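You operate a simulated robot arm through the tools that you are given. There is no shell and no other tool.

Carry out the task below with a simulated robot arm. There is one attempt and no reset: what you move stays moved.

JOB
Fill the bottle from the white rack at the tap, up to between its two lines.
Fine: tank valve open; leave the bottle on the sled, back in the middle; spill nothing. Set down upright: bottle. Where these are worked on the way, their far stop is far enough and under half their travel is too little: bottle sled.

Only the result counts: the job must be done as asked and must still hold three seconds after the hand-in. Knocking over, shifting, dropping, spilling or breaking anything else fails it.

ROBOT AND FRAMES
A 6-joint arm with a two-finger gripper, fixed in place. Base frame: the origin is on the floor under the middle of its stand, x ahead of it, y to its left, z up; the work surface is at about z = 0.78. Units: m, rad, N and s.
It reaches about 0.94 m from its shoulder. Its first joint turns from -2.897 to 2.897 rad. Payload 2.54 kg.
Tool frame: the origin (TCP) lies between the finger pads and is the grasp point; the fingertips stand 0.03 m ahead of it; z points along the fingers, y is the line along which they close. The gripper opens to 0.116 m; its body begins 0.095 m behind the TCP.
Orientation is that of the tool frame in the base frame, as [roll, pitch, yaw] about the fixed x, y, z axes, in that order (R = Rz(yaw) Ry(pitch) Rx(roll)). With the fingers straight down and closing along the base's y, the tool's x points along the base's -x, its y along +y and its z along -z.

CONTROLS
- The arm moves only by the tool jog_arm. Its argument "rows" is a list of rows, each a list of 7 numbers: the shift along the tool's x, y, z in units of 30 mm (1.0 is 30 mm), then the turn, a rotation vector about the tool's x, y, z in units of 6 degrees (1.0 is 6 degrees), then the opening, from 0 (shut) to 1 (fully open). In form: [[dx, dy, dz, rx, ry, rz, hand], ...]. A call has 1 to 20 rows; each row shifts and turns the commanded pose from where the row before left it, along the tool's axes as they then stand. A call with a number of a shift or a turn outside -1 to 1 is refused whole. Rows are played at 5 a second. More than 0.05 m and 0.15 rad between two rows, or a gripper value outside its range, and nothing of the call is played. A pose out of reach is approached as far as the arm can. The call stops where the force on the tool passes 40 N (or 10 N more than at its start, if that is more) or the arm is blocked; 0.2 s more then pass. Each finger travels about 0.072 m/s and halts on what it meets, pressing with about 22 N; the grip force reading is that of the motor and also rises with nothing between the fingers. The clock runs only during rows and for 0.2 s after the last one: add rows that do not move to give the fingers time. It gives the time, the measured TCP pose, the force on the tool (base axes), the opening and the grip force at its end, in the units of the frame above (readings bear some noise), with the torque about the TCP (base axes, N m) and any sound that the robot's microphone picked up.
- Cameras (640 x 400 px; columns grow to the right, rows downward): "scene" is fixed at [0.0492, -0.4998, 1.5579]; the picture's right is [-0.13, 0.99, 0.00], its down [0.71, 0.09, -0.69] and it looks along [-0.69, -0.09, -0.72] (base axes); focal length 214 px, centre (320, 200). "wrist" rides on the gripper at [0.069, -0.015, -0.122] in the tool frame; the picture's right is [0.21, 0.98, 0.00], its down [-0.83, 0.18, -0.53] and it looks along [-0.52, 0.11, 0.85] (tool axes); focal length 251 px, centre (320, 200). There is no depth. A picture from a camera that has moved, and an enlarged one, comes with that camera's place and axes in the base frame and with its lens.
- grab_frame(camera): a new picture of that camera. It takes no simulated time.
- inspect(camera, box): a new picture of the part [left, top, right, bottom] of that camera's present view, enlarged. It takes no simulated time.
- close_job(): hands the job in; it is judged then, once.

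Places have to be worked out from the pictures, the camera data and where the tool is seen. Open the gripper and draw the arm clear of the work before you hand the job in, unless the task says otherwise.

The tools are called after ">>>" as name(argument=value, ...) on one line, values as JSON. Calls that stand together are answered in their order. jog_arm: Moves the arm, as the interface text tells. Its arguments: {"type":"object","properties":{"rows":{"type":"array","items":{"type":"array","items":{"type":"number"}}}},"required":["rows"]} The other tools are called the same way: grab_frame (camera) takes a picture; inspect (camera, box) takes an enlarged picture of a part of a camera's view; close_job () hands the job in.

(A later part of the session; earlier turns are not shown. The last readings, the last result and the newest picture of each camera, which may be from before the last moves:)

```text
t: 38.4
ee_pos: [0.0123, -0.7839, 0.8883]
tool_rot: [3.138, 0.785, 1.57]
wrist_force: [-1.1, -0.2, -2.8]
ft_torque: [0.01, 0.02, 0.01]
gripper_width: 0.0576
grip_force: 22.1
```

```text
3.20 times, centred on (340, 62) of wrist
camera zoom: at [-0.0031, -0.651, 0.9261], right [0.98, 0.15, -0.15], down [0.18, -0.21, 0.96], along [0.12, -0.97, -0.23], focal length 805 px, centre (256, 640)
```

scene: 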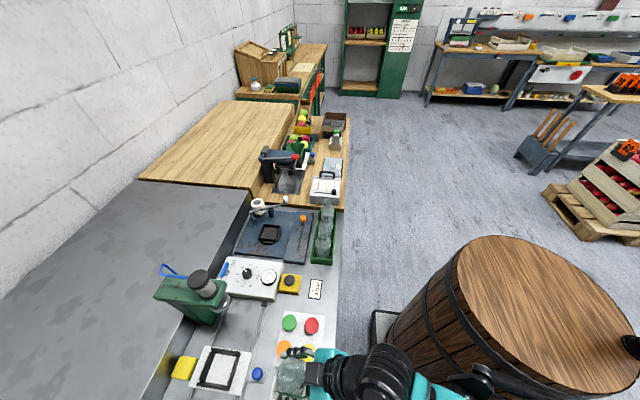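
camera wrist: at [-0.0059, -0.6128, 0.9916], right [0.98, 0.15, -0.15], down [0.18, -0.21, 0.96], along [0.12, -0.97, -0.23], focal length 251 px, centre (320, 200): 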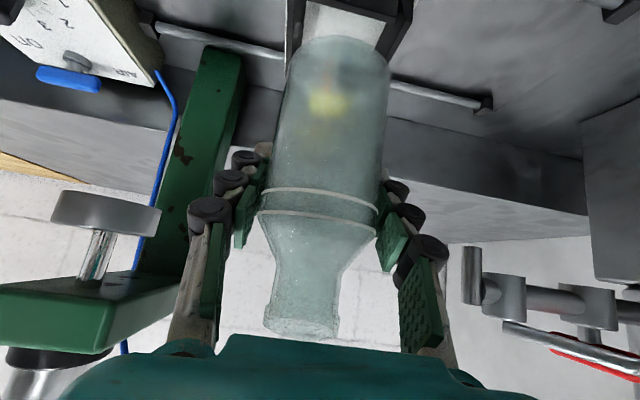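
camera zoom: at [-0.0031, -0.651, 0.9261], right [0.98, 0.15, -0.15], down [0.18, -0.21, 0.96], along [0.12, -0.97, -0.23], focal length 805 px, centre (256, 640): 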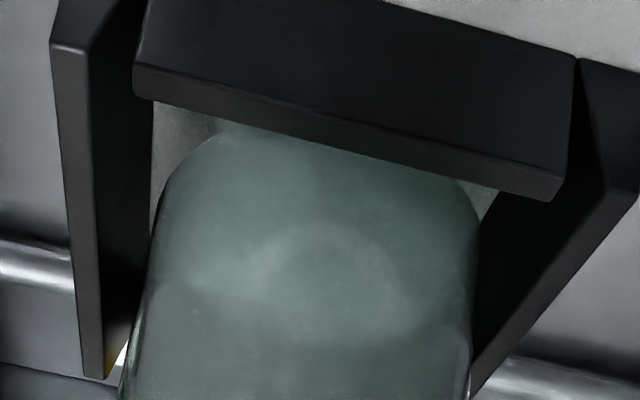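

The base is inside the walls with only about −3 N (the bottle's own weight and noise). I lower in 3 mm steps until contact shows.

>>> jog_arm(rows=[[0.07, 0, 0.07, 0, 0, 0, 0.2], [0.07, 0, 0.07, 0, 0, 0, 0.2], [0.07, 0, 0.07, 0, 0, 0, 0.2], [0, 0, 0, 0, 0, 0, 0.2]])

```text
t: 39.4
ee_pos: [0.0114, -0.7851, 0.8807]
tool_rot: [3.138, 0.787, 1.57]
wrist_force: [0.8, -8.0, 15.4]
ft_torque: [-0.07, 0.05, 0.01]
gripper_width: 0.058
grip_force: 22.0
```

>>> inspect(camera="wrist", box=[220, 0, 460, 150])

>>> inspect(camera="scene", box=[165, 320, 265, 400])

```text
2.67 times, centred on (340, 75) of wrist
camera zoom: at [-0.0034, -0.6512, 0.9178], right [0.98, 0.15, -0.15], down [0.18, -0.2, 0.96], along [0.11, -0.97, -0.23], focal length 670 px, centre (267, 533)
```

zoom: 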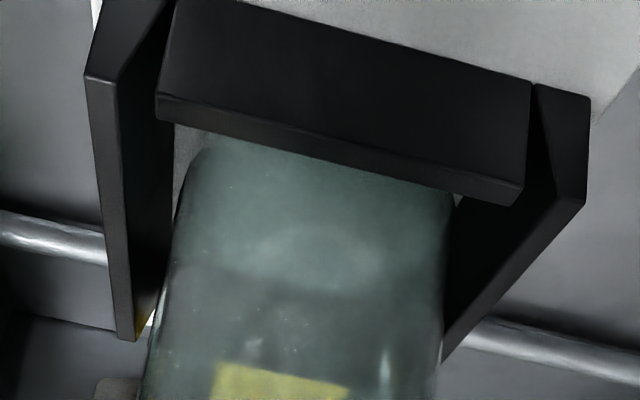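

```text
5.00 times, centred on (215, 360) of scene
camera zoom: at [0.0492, -0.4998, 1.5579], right [-0.13, 0.99, 0.0], down [0.71, 0.09, -0.69], along [-0.69, -0.09, -0.72], focal length 1072 px, centre (845, -600)
```

zoom: 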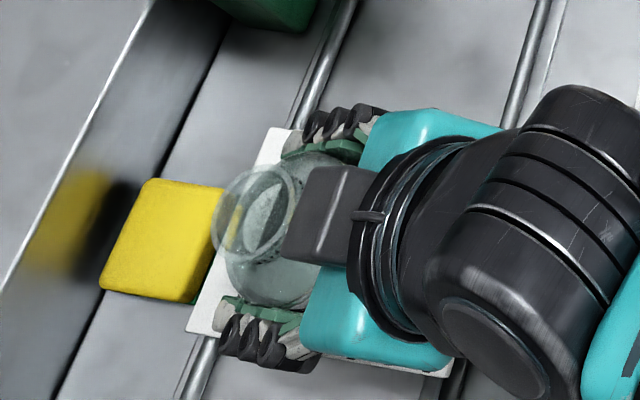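

Contact force of 15 N up and −8 N along y at TCP z 0.881. The near wall's inner edge works out to y ≈ −0.753, so the bottle may be rubbing it; I lift 3 mm, shift 2.5 mm toward −y and lower again.

>>> jog_arm(rows=[[-0.1, 0, -0.1, 0, 0, 0, 0.2], [-0.06, 0, 0.06, 0, 0, 0, 0.2], [0, 0, 0, 0, 0, 0, 0.2]])

>>> jog_arm(rows=[[0.05, 0, 0.05, 0, 0, 0, 0.2], [0.05, 0, 0.05, 0, 0, 0, 0.2], [0, 0, 0, 0, 0, 0, 0.2]])

```text
t: 40.2
ee_pos: [0.012, -0.7864, 0.8839]
tool_rot: [3.14, 0.785, 1.569]
wrist_force: [-0.2, 0.0, -1.9]
ft_torque: [-0.01, 0.0, 0.0]
gripper_width: 0.0576
grip_force: 22.6
```

```text
t: 41.0
ee_pos: [0.0122, -0.7875, 0.8811]
tool_rot: [3.137, 0.787, 1.568]
wrist_force: [-0.6, -2.2, 10.5]
ft_torque: [0.19, 0.03, 0.01]
gripper_width: 0.0576
grip_force: 22.0
```

Contact occurs at the same height again with little side force, so the base is resting on the tray floor. I ease off 1 mm, open gradually, and look.

>>> jog_arm(rows=[[-0.03, 0, -0.03, 0, 0, 0, 0.2], [0, 0, 0, 0, 0, 0, 0.5], [0, 0, 0, 0, 0, 0, 0.55], [0, 0, 0, 0, 0, 0, 0.65], [0, 0, 0, 0, 0, 0, 0.75], [0, 0, 0, 0, 0, 0, 0.75], [0, 0, 0, 0, 0, 0, 0.75]])

>>> grab_frame(camera="wrist")

>>> inspect(camera="scene", box=[165, 320, 265, 400])

```text
t: 42.6
ee_pos: [0.0116, -0.7871, 0.8808]
tool_rot: [3.138, 0.784, 1.569]
wrist_force: [-0.5, 0.5, -0.1]
ft_torque: [0.03, 0.0, -0.05]
gripper_width: 0.087
grip_force: 0.0
```

```text
taken
camera wrist: at [-0.0034, -0.6535, 0.9185], right [0.98, 0.15, -0.15], down [0.18, -0.21, 0.96], along [0.12, -0.97, -0.23], focal length 251 px, centre (320, 200)
```

wrist: 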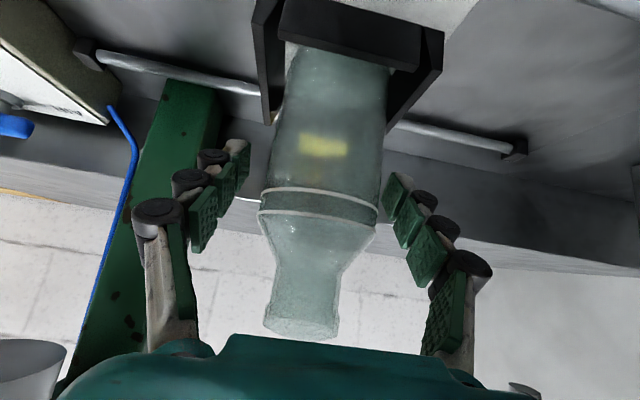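

```text
5.00 times, centred on (215, 360) of scene
camera zoom: at [0.0492, -0.4998, 1.5579], right [-0.13, 0.99, 0.0], down [0.71, 0.09, -0.69], along [-0.69, -0.09, -0.72], focal length 1072 px, centre (845, -600)
```

zoom: 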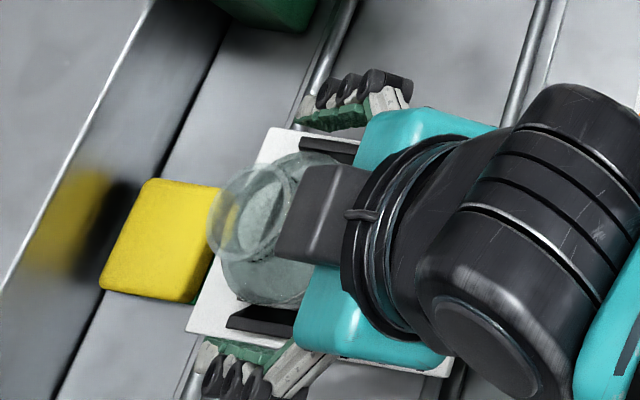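

The bottle stands upright in the tray. I retract along the finger axis, up and back.

>>> jog_arm(rows=[[0, 0, -0.5, 0, 0, 0, 0.75], [0, 0, -0.8, 0, 0, 0, 0.75], [0, 0, -0.95, 0, 0, 0, 0.75], [0, 0, -0.95, 0, 0, 0, 0.75], [0, 0, -0.95, 0, 0, 0, 0.75], [0, 0, -0.95, 0, 0, 0, 0.75], [0, 0, 0, 0, 0, 0, 0.75]])

>>> grab_frame(camera="wrist")

>>> inspect(camera="scene", box=[165, 320, 265, 400])

```text
t: 44.2
ee_pos: [0.0109, -0.6796, 0.9908]
tool_rot: [3.14, 0.786, 1.568]
wrist_force: [-0.4, 0.1, -0.1]
ft_torque: [0.0, 0.02, 0.02]
gripper_width: 0.0871
grip_force: 0.1
```

```text
taken
camera wrist: at [-0.0037, -0.5451, 1.0277], right [0.98, 0.15, -0.15], down [0.18, -0.21, 0.96], along [0.12, -0.97, -0.23], focal length 251 px, centre (320, 200)
```

wrist: 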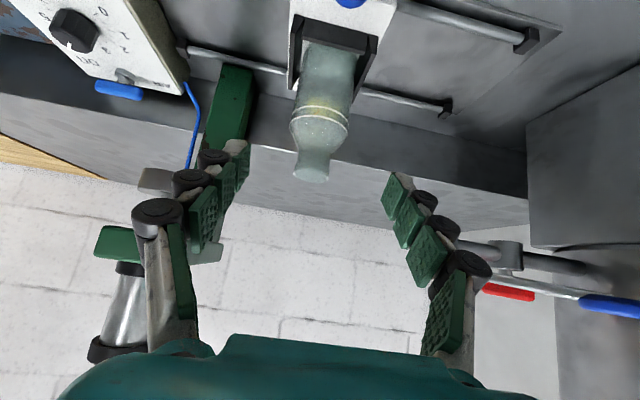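

```text
5.00 times, centred on (215, 360) of scene
camera zoom: at [0.0492, -0.4998, 1.5579], right [-0.13, 0.99, 0.0], down [0.71, 0.09, -0.69], along [-0.69, -0.09, -0.72], focal length 1072 px, centre (845, -600)
```

zoom: 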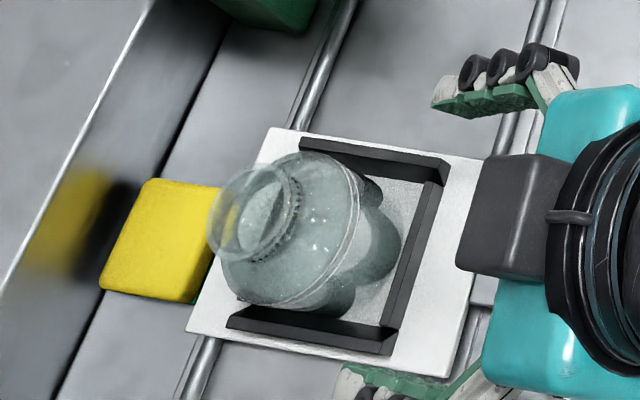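

Bottle placed cleanly. Next is the blue knob on the sled at about (0.008, −0.673, 0.845); I back up to a point on its approach line.

>>> jog_arm(rows=[[0.9, -0.02, -0.36, 0, 0, 0, 0.75], [0.9, -0.02, -0.36, 0, 0, 0, 0.75], [0.9, -0.02, -0.36, 0, 0, 0, 0.75], [0.9, -0.02, -0.36, 0, 0, 0, 0.75], [0, 0, 0, 0, 0, 0, 0.75]])

>>> grab_frame(camera="wrist")

```text
t: 45.4
ee_pos: [0.0086, -0.5727, 0.9437]
tool_rot: [3.138, 0.785, 1.57]
wrist_force: [0.1, 0.3, 0.0]
ft_torque: [0.01, 0.02, 0.01]
gripper_width: 0.0871
grip_force: 0.0
```

```text
taken
camera wrist: at [-0.0059, -0.4385, 0.9807], right [0.98, 0.15, -0.15], down [0.18, -0.21, 0.96], along [0.12, -0.97, -0.23], focal length 251 px, centre (320, 200)
```

wrist: 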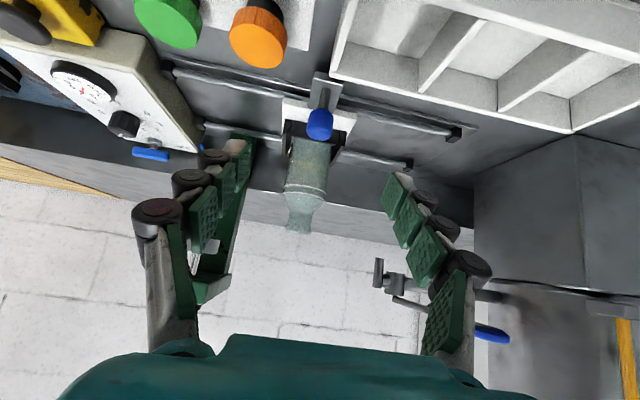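

>>> inspect(camera="wrist", box=[240, 60, 400, 250])

>>> inspect(camera="scene", box=[165, 320, 325, 400])

```text
2.11 times, centred on (320, 155) of wrist
camera zoom: at [-0.0059, -0.4385, 0.9807], right [0.98, 0.15, -0.15], down [0.18, -0.21, 0.96], along [0.12, -0.97, -0.23], focal length 529 px, centre (320, 295)
```

zoom: 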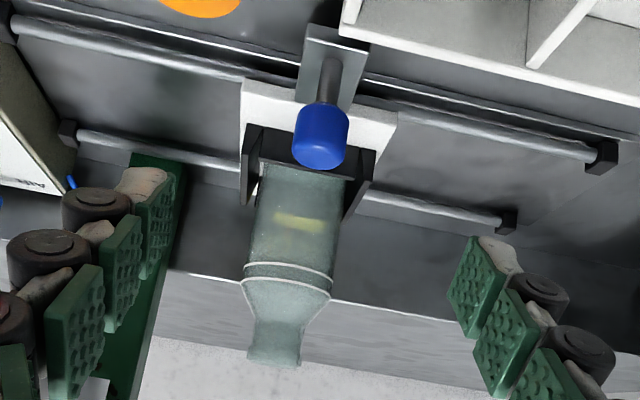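

```text
4.00 times, centred on (245, 360) of scene
camera zoom: at [0.0492, -0.4998, 1.5579], right [-0.13, 0.99, 0.0], down [0.71, 0.09, -0.69], along [-0.69, -0.09, -0.72], focal length 858 px, centre (620, -440)
```

zoom: 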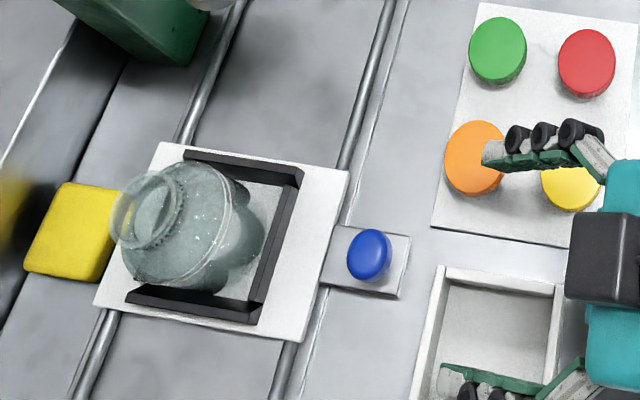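

Knob centre ≈ (0.009, −0.673, 0.8465), 29 mm across. I advance onto it and close slowly to avoid jolting the sled.

>>> jog_arm(rows=[[0, 0, 0.9, 0, 0, 0, 0.75], [0, 0, 0.95, 0, 0, 0, 0.75], [0, 0, 0.95, 0, 0, 0, 0.75], [0, 0, 0.95, 0, 0, 0, 0.75], [0, 0, 0.9, 0, 0, 0, 0.75], [0, 0, 0, 0, 0, 0, 0.75], [0, 0, 0, 0, 0, 0, 0.6], [0, 0, 0, 0, 0, 0, 0.5], [0, 0, 0, 0, 0, 0, 0.4], [0, 0, 0, 0, 0, 0, 0.33], [0, 0, 0, 0, 0, 0, 0.29]])

>>> grab_frame(camera="wrist")

```text
t: 47.8
ee_pos: [0.0091, -0.6714, 0.8462]
tool_rot: [3.137, 0.784, 1.569]
wrist_force: [-1.3, 0.7, -0.1]
ft_torque: [0.01, 0.06, -0.02]
gripper_width: 0.0337
grip_force: 0.0
```

```text
taken
camera wrist: at [-0.0056, -0.5371, 0.8834], right [0.98, 0.15, -0.15], down [0.18, -0.21, 0.96], along [0.12, -0.97, -0.23], focal length 251 px, centre (320, 200)
```

wrist: 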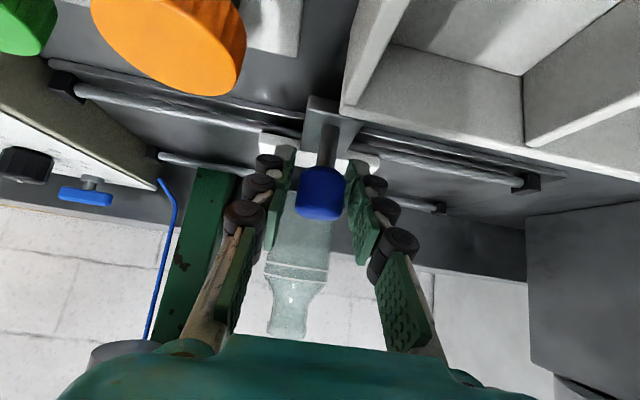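

The knob sits between the pads (34 mm gap). I close fully on it, then slide +x gently.

>>> jog_arm(rows=[[0, 0, 0, 0, 0, 0, 0.26], [0, 0, 0, 0, 0, 0, 0.22], [0, 0, 0, 0, 0, 0, 0.15], [0, 0, 0, 0, 0, 0, 0.15]])

>>> jog_arm(rows=[[0, 0.06, 0, 0, 0, 0, 0.15], [0, 0.12, 0, 0, 0, 0, 0.15], [0, 0.18, 0, 0, 0, 0, 0.15], [0, 0.24, 0, 0, 0, 0, 0.15], [0, 0.24, 0, 0, 0, 0, 0.15], [0, 0.2, 0, 0, 0, 0, 0.15], [0, 0.1, 0, 0, 0, 0, 0.15], [0, 0, 0, 0, 0, 0, 0.15]])

>>> grab_frame(camera="wrist")

```text
t: 48.8
ee_pos: [0.0093, -0.6701, 0.8471]
tool_rot: [3.138, 0.786, 1.57]
wrist_force: [0.4, -0.6, -1.9]
ft_torque: [0.08, -0.03, 0.03]
gripper_width: 0.024
grip_force: 45.2
```

```text
t: 50.6
ee_pos: [0.0435, -0.6704, 0.8453]
tool_rot: [3.137, 0.787, 1.567]
wrist_force: [-0.6, -3.7, 26.2]
ft_torque: [-0.44, 0.01, -0.03]
gripper_width: 0.0242
grip_force: 45.1
```

```text
taken
camera wrist: at [0.0285, -0.5371, 0.883], right [0.98, 0.15, -0.15], down [0.18, -0.2, 0.96], along [0.11, -0.97, -0.23], focal length 251 px, centre (320, 200)
```

wrist: 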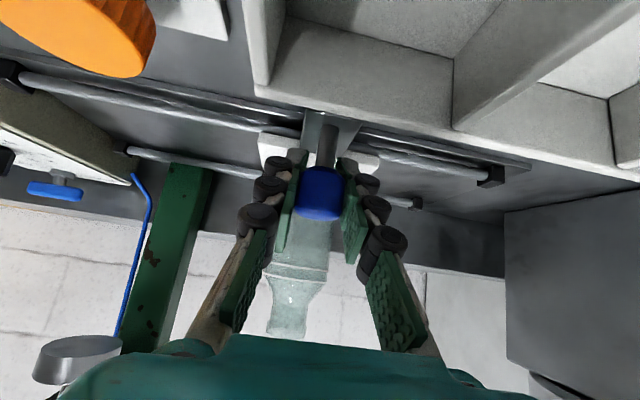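

The sled moves (3.4 cm so far), but there is a 26 N upward force with a torque that suggests contact near the fingertips. I hold still one row to see whether it persists.

>>> jog_arm(rows=[[0, 0, 0, 0, 0, 0, 0.15], [0, 0, 0, 0, 0, 0, 0.15]])

>>> inspect(camera="wrist", box=[220, 90, 420, 260])

>>> grab_frame(camera="scene")

```text
t: 51.2
ee_pos: [0.0428, -0.6705, 0.8459]
tool_rot: [3.137, 0.788, 1.569]
wrist_force: [-0.1, -5.7, 30.3]
ft_torque: [-0.1, 0.0, -0.08]
gripper_width: 0.024
grip_force: 45.0
```

```text
2.35 times, centred on (320, 175) of wrist
camera zoom: at [0.0285, -0.5371, 0.883], right [0.98, 0.15, -0.15], down [0.18, -0.21, 0.96], along [0.12, -0.97, -0.23], focal length 592 px, centre (320, 259)
```

zoom: 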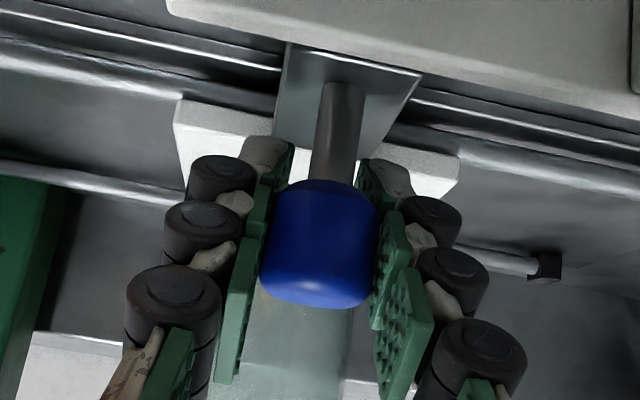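

```text
taken
```

scene: 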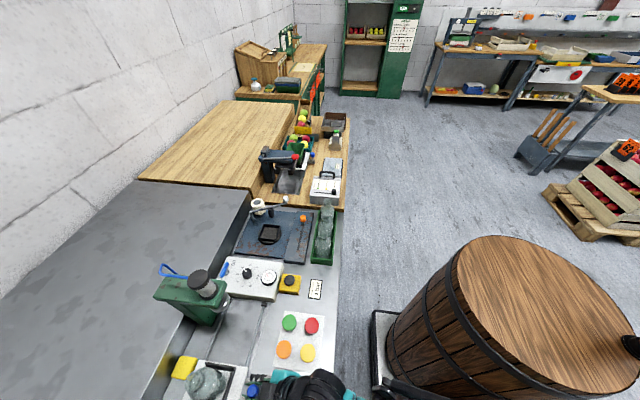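

A steady 30 N upward on the gripped knob means my commanded height is a bit low relative to the knob. I relieve it by raising the command 1.5 mm.

>>> jog_arm(rows=[[-0.035, 0, -0.035, 0, 0, 0, 0.15], [0, 0, 0, 0, 0, 0, 0.15]])

```text
t: 51.8
ee_pos: [0.0447, -0.6703, 0.8464]
tool_rot: [3.138, 0.783, 1.569]
wrist_force: [-0.5, -4.2, -13.5]
ft_torque: [-0.33, 0.0, -0.01]
gripper_width: 0.024
grip_force: 44.5
```

Now −13 N: just stiffness of about 29 N/mm. I loosen the grip to merely cage the knob (30 mm) so only x-motion is driven, then continue sliding gently.

>>> jog_arm(rows=[[0, 0, 0, 0, 0, 0, 0.25], [0, 0, 0, 0, 0, 0, 0.25], [0, 0.05, 0, 0, 0, 0, 0.25], [0, 0.1, 0, 0, 0, 0, 0.25], [0, 0.15, 0, 0, 0, 0, 0.25], [0, 0.2, 0, 0, 0, 0, 0.25], [0, 0.2, 0, 0, 0, 0, 0.25], [0, 0.2, 0, 0, 0, 0, 0.25], [0, 0.2, 0, 0, 0, 0, 0.25], [0, 0.2, 0, 0, 0, 0, 0.25], [0, 0.15, 0, 0, 0, 0, 0.25], [0, 0.1, 0, 0, 0, 0, 0.25], [0, 0.05, 0, 0, 0, 0, 0.25], [0, 0, 0, 0, 0, 0, 0.25]])

>>> grab_frame(camera="wrist")

```text
t: 54.8
ee_pos: [0.091, -0.6711, 0.8465]
tool_rot: [3.138, 0.785, 1.569]
wrist_force: [-1.6, -0.6, 0.4]
ft_torque: [-0.06, 0.0, 0.02]
gripper_width: 0.0295
grip_force: 0.5
```

```text
taken
camera wrist: at [0.0764, -0.5371, 0.8836], right [0.98, 0.15, -0.15], down [0.18, -0.21, 0.96], along [0.12, -0.97, -0.23], focal length 251 px, centre (320, 200)
```

wrist: 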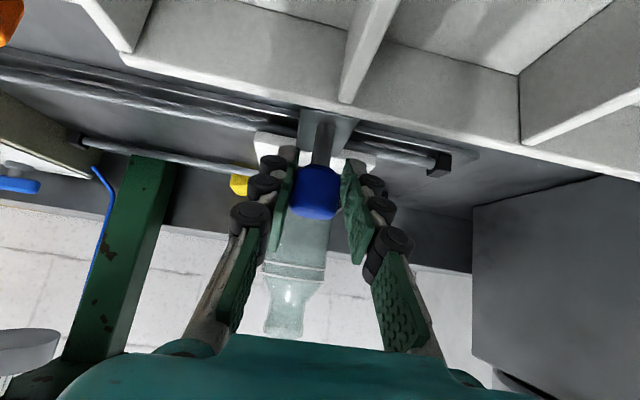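

The sled follows smoothly and the bottle stays upright. I continue toward the stop with small steps, watching the x-force.

>>> jog_arm(rows=[[0, 0.1, 0, 0, 0, 0, 0.25], [0, 0.15, 0, 0, 0, 0, 0.25], [0, 0.15, 0, 0, 0, 0, 0.25], [0, 0.15, 0, 0, 0, 0, 0.25], [0, 0.15, 0, 0, 0, 0, 0.25], [0, 0.12, 0, 0, 0, 0, 0.25], [0, 0.1, 0, 0, 0, 0, 0.25], [0, 0.08, 0, 0, 0, 0, 0.25], [0, 0, 0, 0, 0, 0, 0.25]])

>>> grab_frame(camera="wrist")

```text
t: 56.8
ee_pos: [0.1216, -0.6712, 0.8466]
tool_rot: [3.137, 0.785, 1.568]
wrist_force: [-1.5, 0.3, 0.0]
ft_torque: [0.02, 0.03, -0.01]
gripper_width: 0.0296
grip_force: 0.6
```

```text
taken
camera wrist: at [0.1063, -0.537, 0.8839], right [0.98, 0.15, -0.15], down [0.18, -0.21, 0.96], along [0.12, -0.97, -0.23], focal length 251 px, centre (320, 200)
```

wrist: 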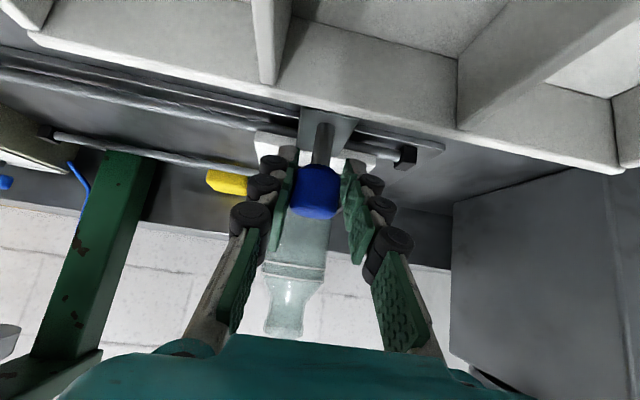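

No stop yet; the sled plate's edge is close to the rail-end block. I keep going a few millimetres at a time.

>>> jog_arm(rows=[[0, 0.1, 0, 0, 0, 0, 0.25], [0, 0.1, 0, 0, 0, 0, 0.25], [0, 0.1, 0, 0, 0, 0, 0.25], [0, 0.1, 0, 0, 0, 0, 0.25], [0, 0.08, 0, 0, 0, 0, 0.25], [0, 0.06, 0, 0, 0, 0, 0.25], [0, 0, 0, 0, 0, 0, 0.25]])

>>> grab_frame(camera="wrist")

```text
t: 58.4
ee_pos: [0.137, -0.67, 0.8457]
tool_rot: [3.139, 0.786, 1.568]
wrist_force: [-13.3, -1.5, -4.8]
ft_torque: [-0.01, -0.07, 0.05]
gripper_width: 0.038
grip_force: 6.5
```

```text
taken
camera wrist: at [0.1221, -0.5371, 0.884], right [0.98, 0.15, -0.15], down [0.18, -0.21, 0.96], along [0.11, -0.97, -0.23], focal length 251 px, centre (320, 200)
```

wrist: 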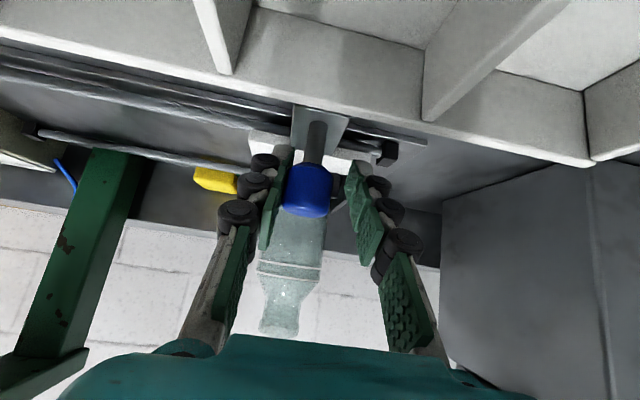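

The stop is reached (−13 N, finger pushed back); the knob is at x ≈ 0.129, so the bottle is beneath the spout. I back off slightly, open, and retract to check that the sled stays.

>>> jog_arm(rows=[[0, -0.15, 0, 0, 0, 0, 0.33], [0, 0, 0, 0, 0, 0, 0.5], [0, 0, 0, 0, 0, 0, 0.6], [0, 0, -0.6, 0, 0, 0, 0.6], [0, 0, -0.9, 0, 0, 0, 0.6], [0, 0, -0.9, 0, 0, 0, 0.6], [0, 0, -0.9, 0, 0, 0, 0.6], [0, 0, 0, 0, 0, 0, 0.6]])

>>> grab_frame(camera="wrist")

```text
t: 60.2
ee_pos: [0.1336, -0.6002, 0.9184]
tool_rot: [3.138, 0.785, 1.568]
wrist_force: [-0.2, -0.4, 0.0]
ft_torque: [-0.03, 0.0, 0.02]
gripper_width: 0.0695
grip_force: 0.1
```

```text
taken
camera wrist: at [0.1183, -0.4671, 0.9549], right [0.98, 0.15, -0.15], down [0.18, -0.21, 0.96], along [0.11, -0.97, -0.23], focal length 251 px, centre (320, 200)
```

wrist: 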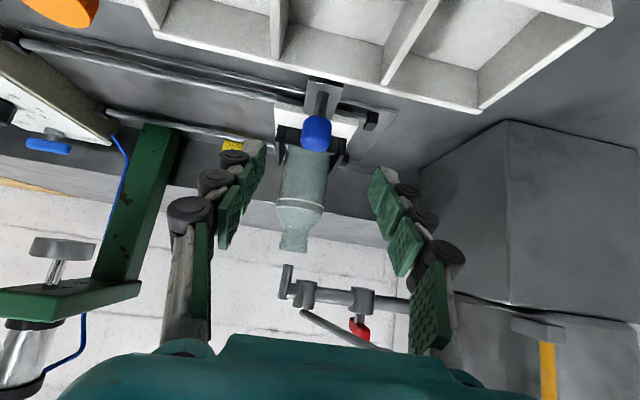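

>>> inspect(camera="wrist", box=[250, 100, 410, 350])

>>> inspect(camera="wrist", box=[260, 200, 420, 350])

```text
1.60 times, centred on (330, 225) of wrist
camera zoom: at [0.1183, -0.4671, 0.9549], right [0.98, 0.15, -0.15], down [0.18, -0.21, 0.96], along [0.11, -0.97, -0.23], focal length 402 px, centre (304, 160)
```

zoom: 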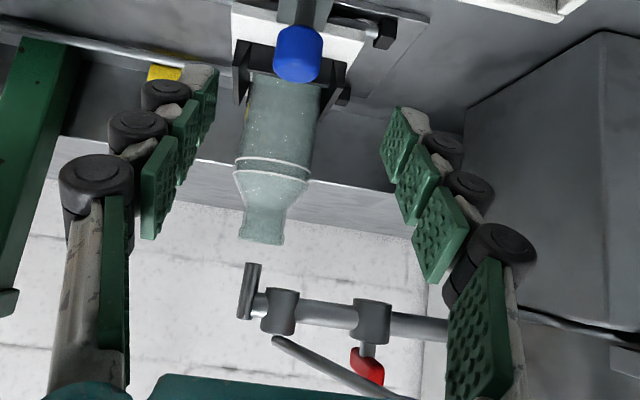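

```text
2.67 times, centred on (340, 275) of wrist
camera zoom: at [0.1183, -0.4671, 0.9549], right [0.98, 0.15, -0.15], down [0.18, -0.21, 0.96], along [0.11, -0.97, -0.23], focal length 670 px, centre (267, 0)
```

zoom: 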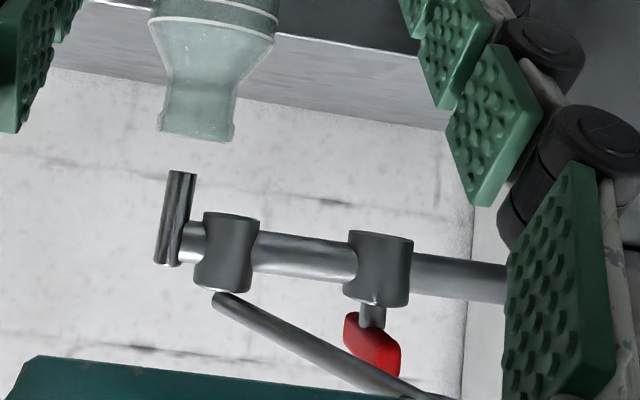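

The spout tip sits within about 3 mm of the bottle's mouth axis and about 2 cm above it. Now I study the red valve handle and lever more closely.

>>> inspect(camera="wrist", box=[310, 270, 410, 350])

```text
5.00 times, centred on (360, 310) of wrist
camera zoom: at [0.1183, -0.4671, 0.9549], right [0.98, 0.15, -0.15], down [0.18, -0.21, 0.96], along [0.11, -0.97, -0.23], focal length 1257 px, centre (120, -350)
```

zoom: 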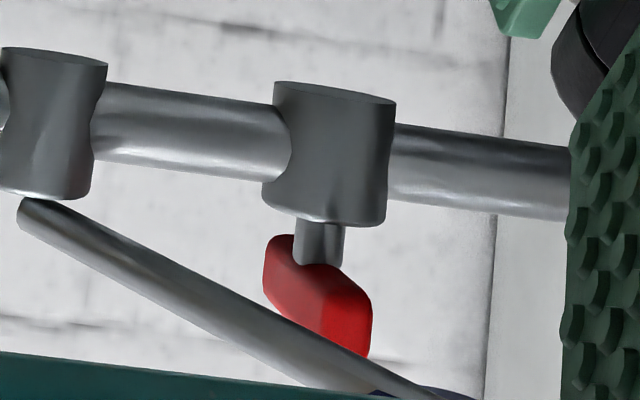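

Red bar: z ≈ 1.020–1.034, y −0.753…−0.813, x ≈ 0.225; the lever runs just below at z ≈ 1.018. I raise the hand and go to a point above and in front of the valve.

>>> jog_arm(rows=[[-0.81, 0, -0.81, 0, 0, 0, 0.5], [-0.81, 0, -0.81, 0, 0, 0, 0.4], [-0.81, 0, -0.81, 0, 0, 0, 0.4], [-0.81, 0, -0.81, 0, 0, 0, 0.4], [-0.81, 0, -0.81, 0, 0, 0, 0.4], [-0.81, 0, -0.81, 0, 0, 0, 0.4], [-0.81, 0, -0.81, 0, 0, 0, 0.4], [-0.265, 0.77, 0.265, 0, 0, 0, 0.4], [-0.265, 0.77, 0.265, 0, 0, 0, 0.4], [-0.265, 0.77, 0.265, 0, 0, 0, 0.4], [-0.265, 0.77, 0.265, 0, 0, 0, 0.4], [0, 0, 0, 0, 0, 0, 0.4]])

>>> grab_frame(camera="wrist")

```text
t: 62.8
ee_pos: [0.2263, -0.6475, 1.1577]
tool_rot: [3.139, 0.784, 1.569]
wrist_force: [0.4, -0.6, 0.0]
ft_torque: [0.02, 0.0, 0.01]
gripper_width: 0.0463
grip_force: 0.1
```

```text
taken
camera wrist: at [0.2108, -0.5132, 1.1947], right [0.98, 0.15, -0.15], down [0.18, -0.21, 0.96], along [0.12, -0.97, -0.23], focal length 251 px, centre (320, 200)
```

wrist: 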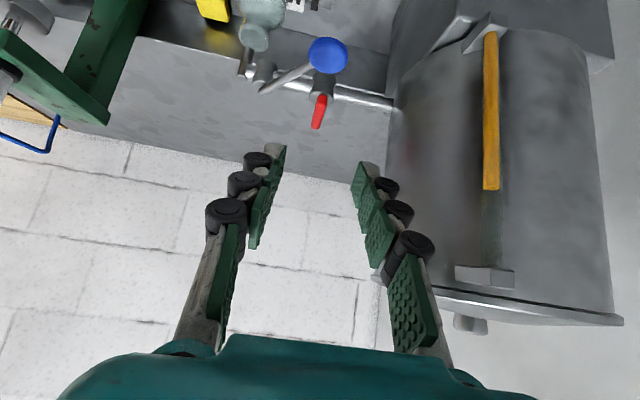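

>>> inspect(camera="wrist", box=[220, 10, 400, 140])

```text
3.08 times, centred on (310, 75) of wrist
camera zoom: at [0.2108, -0.5132, 1.1947], right [0.98, 0.15, -0.15], down [0.18, -0.21, 0.96], along [0.12, -0.97, -0.23], focal length 774 px, centre (351, 585)
```

zoom: 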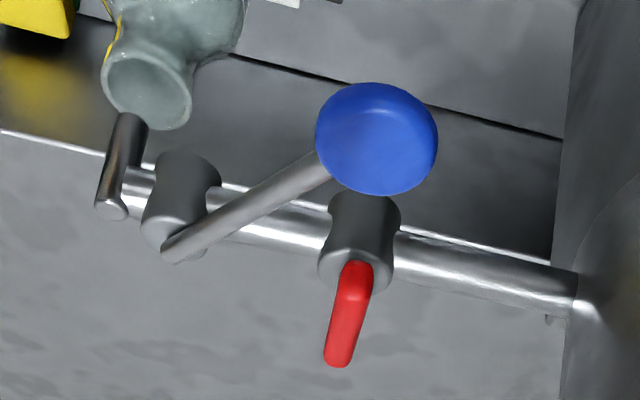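

The valve bar centre is ≈ (0.224, −0.784), z 1.02–1.034. I will come in at 45° over the lever and straddle the bar; first most of the way, then check.

>>> jog_arm(rows=[[-0.325, -0.05, 0.325, 0, 0, 0, 0.35], [0, 0, 0.8, 0, 0, 0, 0.35], [0, 0, 0.8, 0, 0, 0, 0.35], [0, 0, 0.8, 0, 0, 0, 0.35], [0, 0, 0.8, 0, 0, 0, 0.35], [0, 0, 0.7, 0, 0, 0, 0.35], [0, 0, 0, 0, 0, 0, 0.35]])

>>> grab_frame(camera="wrist")

```text
t: 64.4
ee_pos: [0.2255, -0.7429, 1.074]
tool_rot: [3.138, 0.785, 1.57]
wrist_force: [0.2, -0.1, -0.4]
ft_torque: [-0.03, -0.01, 0.05]
gripper_width: 0.0405
grip_force: 0.1
```

```text
taken
camera wrist: at [0.2098, -0.6089, 1.1115], right [0.98, 0.15, -0.15], down [0.18, -0.21, 0.96], along [0.12, -0.97, -0.23], focal length 251 px, centre (320, 200)
```

wrist: 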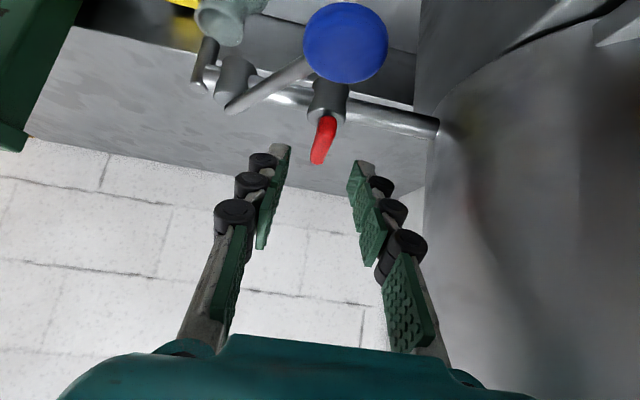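

>>> inspect(camera="wrist", box=[240, 60, 400, 200])

```text
2.86 times, centred on (320, 130) of wrist
camera zoom: at [0.2098, -0.6089, 1.1115], right [0.98, 0.15, -0.15], down [0.18, -0.21, 0.96], along [0.12, -0.97, -0.23], focal length 718 px, centre (320, 400)
```

zoom: 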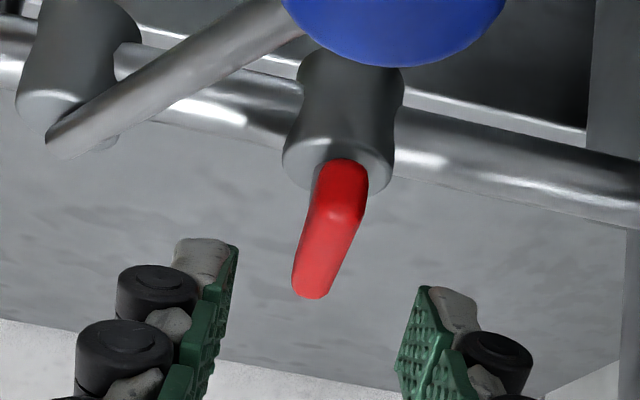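

Bar confirmed at x ≈ 0.2237, y −0.754…−0.812, z 1.021–1.033, about 14 mm wide. I move in the last 4.4 cm and close onto it slowly.

>>> jog_arm(rows=[[-0.025, -0.03, 0.5, 0, 0, 0, 0.35], [-0.025, -0.03, 0.5, 0, 0, 0, 0.35], [0, 0, 0.46, 0, 0, 0, 0.35], [0, 0, 0, 0, 0, 0, 0.35], [0, 0, 0, 0, 0, 0, 0.25], [0, 0, 0, 0, 0, 0, 0.18], [0, 0, 0, 0, 0, 0, 0.14], [0, 0, 0, 0, 0, 0, 0.14]])

>>> grab_frame(camera="wrist")

```text
t: 66.2
ee_pos: [0.2233, -0.7752, 1.0441]
tool_rot: [3.139, 0.785, 1.569]
wrist_force: [1.3, -1.2, -0.3]
ft_torque: [0.01, 0.0, 0.01]
gripper_width: 0.0168
grip_force: 0.8
```

```text
taken
camera wrist: at [0.2074, -0.6409, 1.0817], right [0.98, 0.15, -0.15], down [0.18, -0.21, 0.96], along [0.12, -0.97, -0.23], focal length 251 px, centre (320, 200)
```

wrist: 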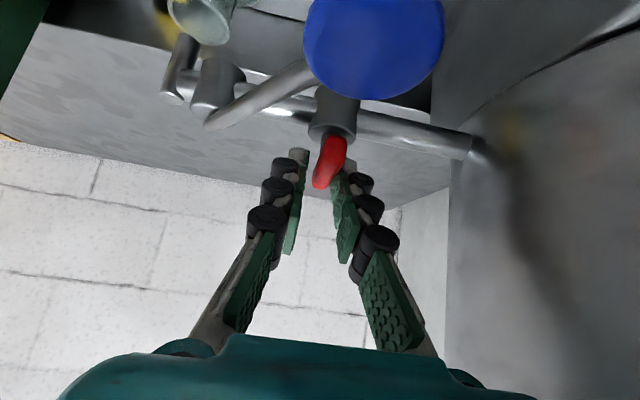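

>>> jog_arm(rows=[[0, 0, 0, 0, 0, 0, 0.11], [0, 0, 0, 0, 0, 0, 0.09], [0, 0, 0, 0, 0, 0, 0.09]])

>>> inspect(camera="wrist", box=[260, 90, 400, 230])

```text
t: 67.0
ee_pos: [0.2231, -0.7747, 1.0441]
tool_rot: [3.138, 0.786, 1.568]
wrist_force: [7.8, -1.4, -0.2]
ft_torque: [0.03, -0.12, 0.12]
gripper_width: 0.0156
grip_force: 4.4
```

```text
2.86 times, centred on (330, 160) of wrist
camera zoom: at [0.2079, -0.6409, 1.0816], right [0.98, 0.15, -0.15], down [0.18, -0.21, 0.96], along [0.12, -0.97, -0.23], focal length 718 px, centre (291, 314)
```

zoom: 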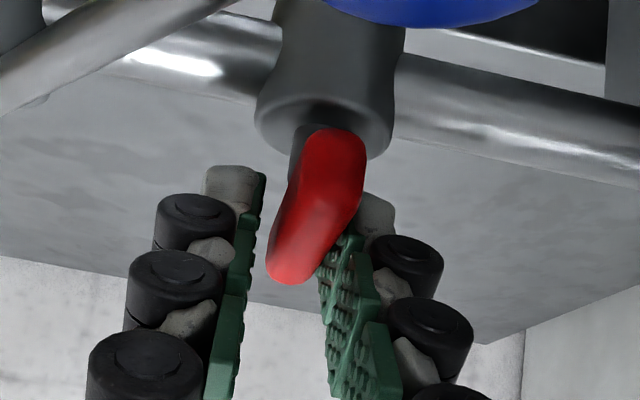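

The +x pad is touching the bar (7.8 N) while the other has a small gap. I clamp it and try a small counter-clockwise turn about the valve axis.

>>> jog_arm(rows=[[0, 0, 0, 0, 0, 0, 0.05], [0, 0, 0, 0, 0, 0, 0.05], [0, -0.02, 0, -0.47, 0, -0.47, 0.05], [0, -0.02, 0, -0.47, 0, -0.47, 0.05], [0, 0, 0, 0, 0, 0, 0.05]])

>>> inspect(camera="wrist", box=[230, 70, 410, 230])

```text
t: 68.2
ee_pos: [0.2216, -0.7746, 1.0438]
tool_rot: [3.14, 0.786, 1.71]
wrist_force: [14.9, -2.4, -1.2]
ft_torque: [0.1, -0.31, 0.08]
gripper_width: 0.0161
grip_force: 7.7
```

```text
2.50 times, centred on (320, 150) of wrist
camera zoom: at [0.188, -0.6443, 1.0816], right [0.95, 0.29, -0.15], down [0.21, -0.18, 0.96], along [0.25, -0.94, -0.23], focal length 629 px, centre (320, 325)
```

zoom: 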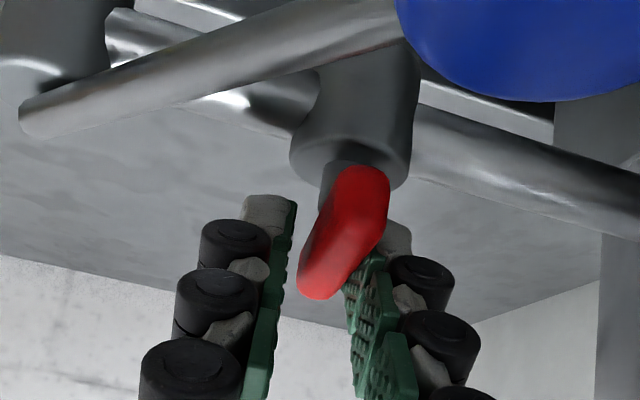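

The bar turned with the hand (about 7–8° counter-clockwise) with almost no z-torque, so that is the free direction; the 15 N is only a small lateral offset. I loosen to a cage of about 19 mm, recentre, and keep rotating about the valve axis.

>>> jog_arm(rows=[[0, 0.03, 0, 0, 0, 0, 0.165], [0, 0, 0, 0, 0, 0, 0.165], [0, -0.031, 0, -0.707, 0, -0.707, 0.165], [0, -0.031, 0, -0.707, 0, -0.707, 0.165], [0, -0.031, 0, -0.707, 0, -0.707, 0.165], [0, -0.031, 0, -0.707, 0, -0.707, 0.165], [0, 0, 0, 0, 0, 0, 0.165]])

>>> grab_frame(camera="wrist")

```text
t: 69.8
ee_pos: [0.2194, -0.7765, 1.0454]
tool_rot: [3.14, 0.787, 2.128]
wrist_force: [3.4, 1.2, 0.8]
ft_torque: [0.0, -0.04, -0.01]
gripper_width: 0.0213
grip_force: 2.0
```

```text
taken
camera wrist: at [0.1343, -0.6706, 1.0823], right [0.75, 0.65, -0.15], down [0.26, -0.08, 0.96], along [0.61, -0.76, -0.23], focal length 251 px, centre (320, 200)
```

wrist: 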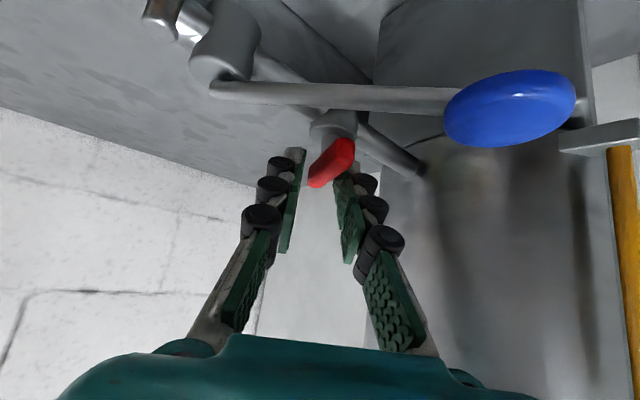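

>>> inspect(camera="wrist", box=[260, 80, 400, 220])

```text
2.86 times, centred on (330, 150) of wrist
camera zoom: at [0.1343, -0.6706, 1.0823], right [0.75, 0.65, -0.15], down [0.26, -0.08, 0.96], along [0.61, -0.76, -0.23], focal length 718 px, centre (291, 343)
```

zoom: 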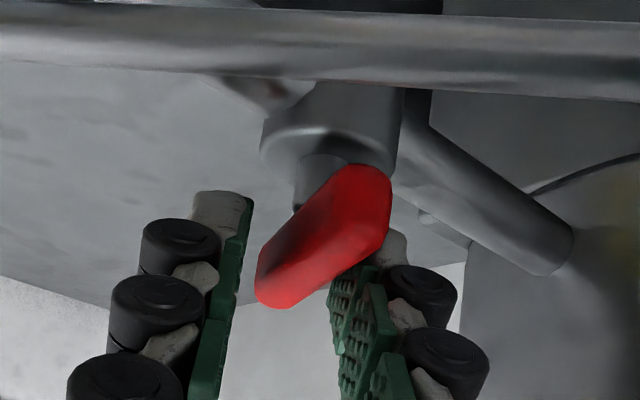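

The bar lags behind the loosened fingers. Closing the pads will rotate it into alignment with the hand, so I close now.

>>> jog_arm(rows=[[0, 0.03, 0, 0, 0, 0, 0.12], [0, 0, 0, 0, 0, 0, 0.08], [0, 0, 0, 0, 0, 0, 0.05], [0, 0, 0, 0, 0, 0, 0.05]])

>>> inspect(camera="wrist", box=[260, 80, 400, 220])

```text
t: 70.8
ee_pos: [0.2202, -0.7744, 1.0454]
tool_rot: [3.139, 0.787, 2.127]
wrist_force: [9.7, 8.3, -2.9]
ft_torque: [0.31, -0.13, 0.1]
gripper_width: 0.0145
grip_force: 7.0
```

```text
2.86 times, centred on (330, 150) of wrist
camera zoom: at [0.1356, -0.6695, 1.0822], right [0.75, 0.65, -0.15], down [0.26, -0.08, 0.96], along [0.61, -0.76, -0.23], focal length 718 px, centre (291, 343)
```

zoom: 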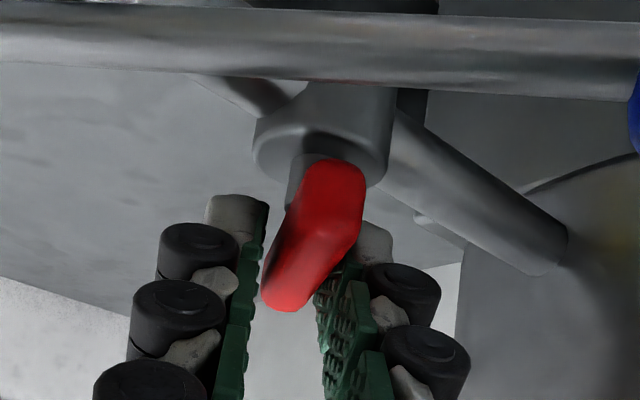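

It worked: the bar swung into line. The pads' net push shows I am ~2 mm off-centre, so I shift along +tool y, loosen, rotate a further 24°, and close again.

>>> jog_arm(rows=[[0, 0.07, 0, 0, 0, 0, 0.17], [0, 0, 0, 0, 0, 0, 0.17], [0, -0.031, 0, -0.707, 0, -0.707, 0.17], [0, -0.031, 0, -0.707, 0, -0.707, 0.17], [0, -0.031, 0, -0.707, 0, -0.707, 0.17], [0, -0.031, 0, -0.707, 0, -0.707, 0.17], [0, 0, 0, 0, 0, 0, 0.12], [0, 0, 0, 0, 0, 0, 0.08], [0, 0, 0, 0, 0, 0, 0.05], [0, 0, 0, 0, 0, 0, 0.05]])

>>> grab_frame(camera="wrist")

>>> inspect(camera="wrist", box=[260, 80, 400, 220])

```text
t: 73.0
ee_pos: [0.2189, -0.7769, 1.0462]
tool_rot: [3.141, 0.787, 2.548]
wrist_force: [5.8, 12.0, -6.6]
ft_torque: [0.23, -0.33, 0.07]
gripper_width: 0.0118
grip_force: 38.6
```

```text
taken
camera wrist: at [0.0987, -0.7144, 1.0822], right [0.42, 0.89, -0.15], down [0.27, 0.03, 0.96], along [0.87, -0.45, -0.23], focal length 251 px, centre (320, 200)
```

wrist: 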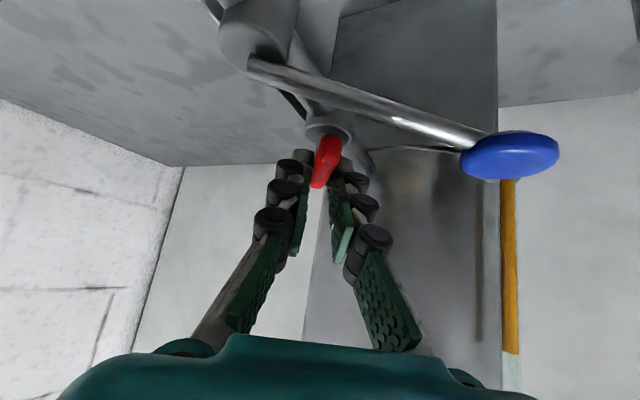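

```text
2.86 times, centred on (330, 150) of wrist
camera zoom: at [0.0987, -0.7144, 1.0822], right [0.42, 0.89, -0.15], down [0.27, 0.03, 0.96], along [0.87, -0.45, -0.23], focal length 718 px, centre (291, 343)
```

zoom: 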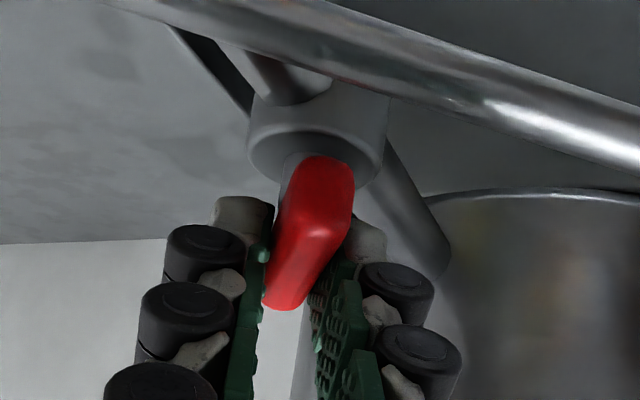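

At 56° the pads grip the bar squarely (11.8 mm). I loosen, recentre slightly, rotate another 30°, and close again.

>>> jog_arm(rows=[[0, 0.05, 0, 0, 0, 0, 0.17], [0, 0, 0, 0, 0, 0, 0.17], [0, -0.031, 0, -0.707, 0, -0.707, 0.17], [0, -0.031, 0, -0.707, 0, -0.707, 0.17], [0, -0.031, 0, -0.707, 0, -0.707, 0.17], [0, -0.031, 0, -0.707, 0, -0.707, 0.17], [0, -0.031, 0, -0.707, 0, -0.707, 0.17], [0, 0, 0, 0, 0, 0, 0.12], [0, 0, 0, 0, 0, 0, 0.08], [0, 0, 0, 0, 0, 0, 0.05], [0, 0, 0, 0, 0, 0, 0.05]])

>>> grab_frame(camera="wrist")

>>> inspect(camera="wrist", box=[260, 80, 400, 220])

```text
t: 75.4
ee_pos: [0.2169, -0.7798, 1.0458]
tool_rot: [-3.141, 0.788, 3.069]
wrist_force: [1.5, 3.6, -5.6]
ft_torque: [0.07, -0.26, 0.03]
gripper_width: 0.0115
grip_force: 38.1
```

```text
taken
camera wrist: at [0.0818, -0.7863, 1.0822], right [-0.08, 0.98, -0.15], down [0.22, 0.17, 0.96], along [0.97, 0.05, -0.23], focal length 251 px, centre (320, 200)
```

wrist: 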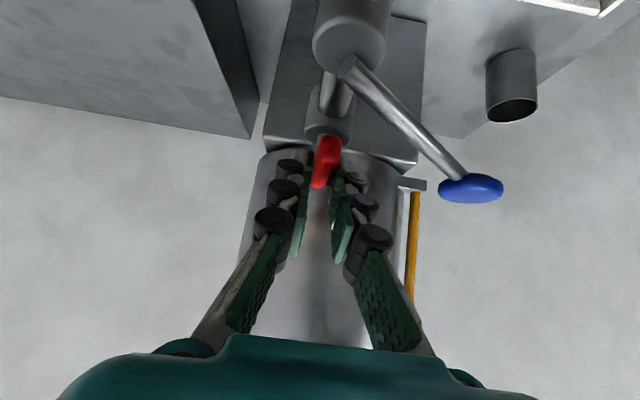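

```text
2.86 times, centred on (330, 150) of wrist
camera zoom: at [0.0818, -0.7863, 1.0822], right [-0.08, 0.98, -0.15], down [0.22, 0.17, 0.96], along [0.97, 0.05, -0.23], focal length 718 px, centre (291, 343)
```

zoom: 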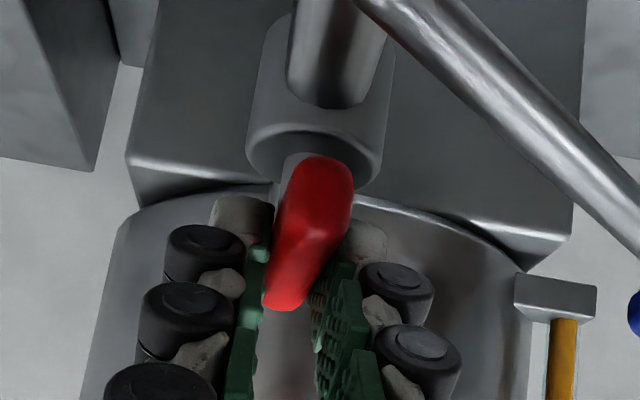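

The bar is now practically along the pipe (86°). I turn a little further with the clamp held to find its stop.

>>> jog_arm(rows=[[0, -0.015, 0, -0.35, 0, -0.35, 0.05], [0, -0.015, 0, -0.35, 0, -0.35, 0.05], [0, 0, 0, 0, 0, 0, 0.05]])

>>> inspect(camera="wrist", box=[240, 60, 400, 220])

```text
t: 76.2
ee_pos: [0.2177, -0.7798, 1.0454]
tool_rot: [3.14, 0.787, -3.109]
wrist_force: [2.0, 2.2, -2.6]
ft_torque: [0.55, -0.39, -0.68]
gripper_width: 0.012
grip_force: 38.9
```

```text
2.50 times, centred on (320, 140) of wrist
camera zoom: at [0.0831, -0.8012, 1.0822], right [-0.18, 0.97, -0.15], down [0.2, 0.19, 0.96], along [0.96, 0.15, -0.23], focal length 629 px, centre (320, 350)
```

zoom: 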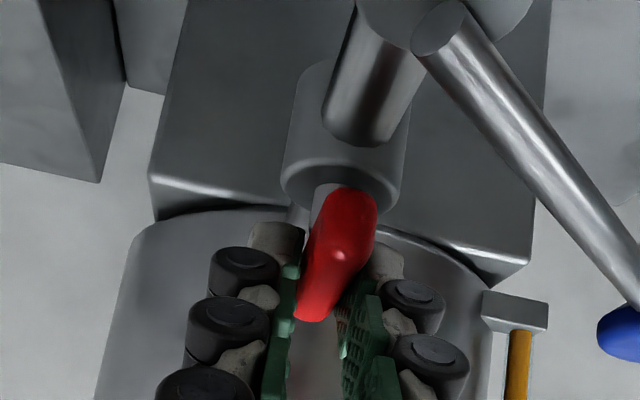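

Torque −0.68 N·m about z: the valve is against its open stop, aligned with the pipe. I open the fingers, rise straight up, and check that nothing is flowing yet.

>>> jog_arm(rows=[[0, 0.01, 0, 0.2, 0, 0.2, 0.1], [0, 0, 0, 0, 0, 0, 0.3], [0, 0, 0, 0, 0, 0, 0.35], [-0.4, 0, -0.4, 0, 0, 0, 0.35], [-0.7, 0, -0.7, 0, 0, 0, 0.35], [-0.7, 0, -0.7, 0, 0, 0, 0.35], [-0.7, 0, -0.7, 0, 0, 0, 0.35], [-0.4, 0, -0.4, 0, 0, 0, 0.35], [0, 0, 0, 0, 0, 0, 0.35]])

>>> grab_frame(camera="wrist")

>>> grab_frame(camera="scene")

```text
t: 78.2
ee_pos: [0.217, -0.781, 1.1689]
tool_rot: [3.141, 0.787, -3.138]
wrist_force: [0.0, 0.7, -0.5]
ft_torque: [-0.02, -0.01, -0.03]
gripper_width: 0.0407
grip_force: 0.0
```

```text
taken
camera wrist: at [0.0822, -0.797, 1.2055], right [-0.15, 0.98, -0.15], down [0.2, 0.18, 0.96], along [0.97, 0.12, -0.23], focal length 251 px, centre (320, 200)
```

wrist: 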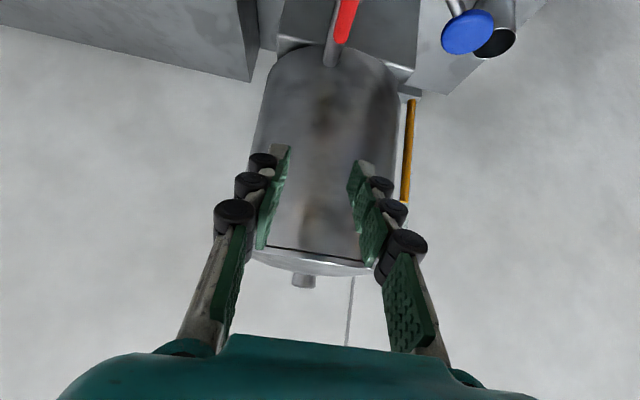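

```text
taken
```

scene: 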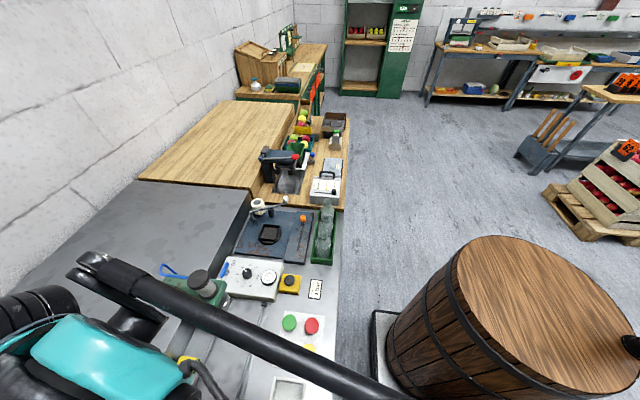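

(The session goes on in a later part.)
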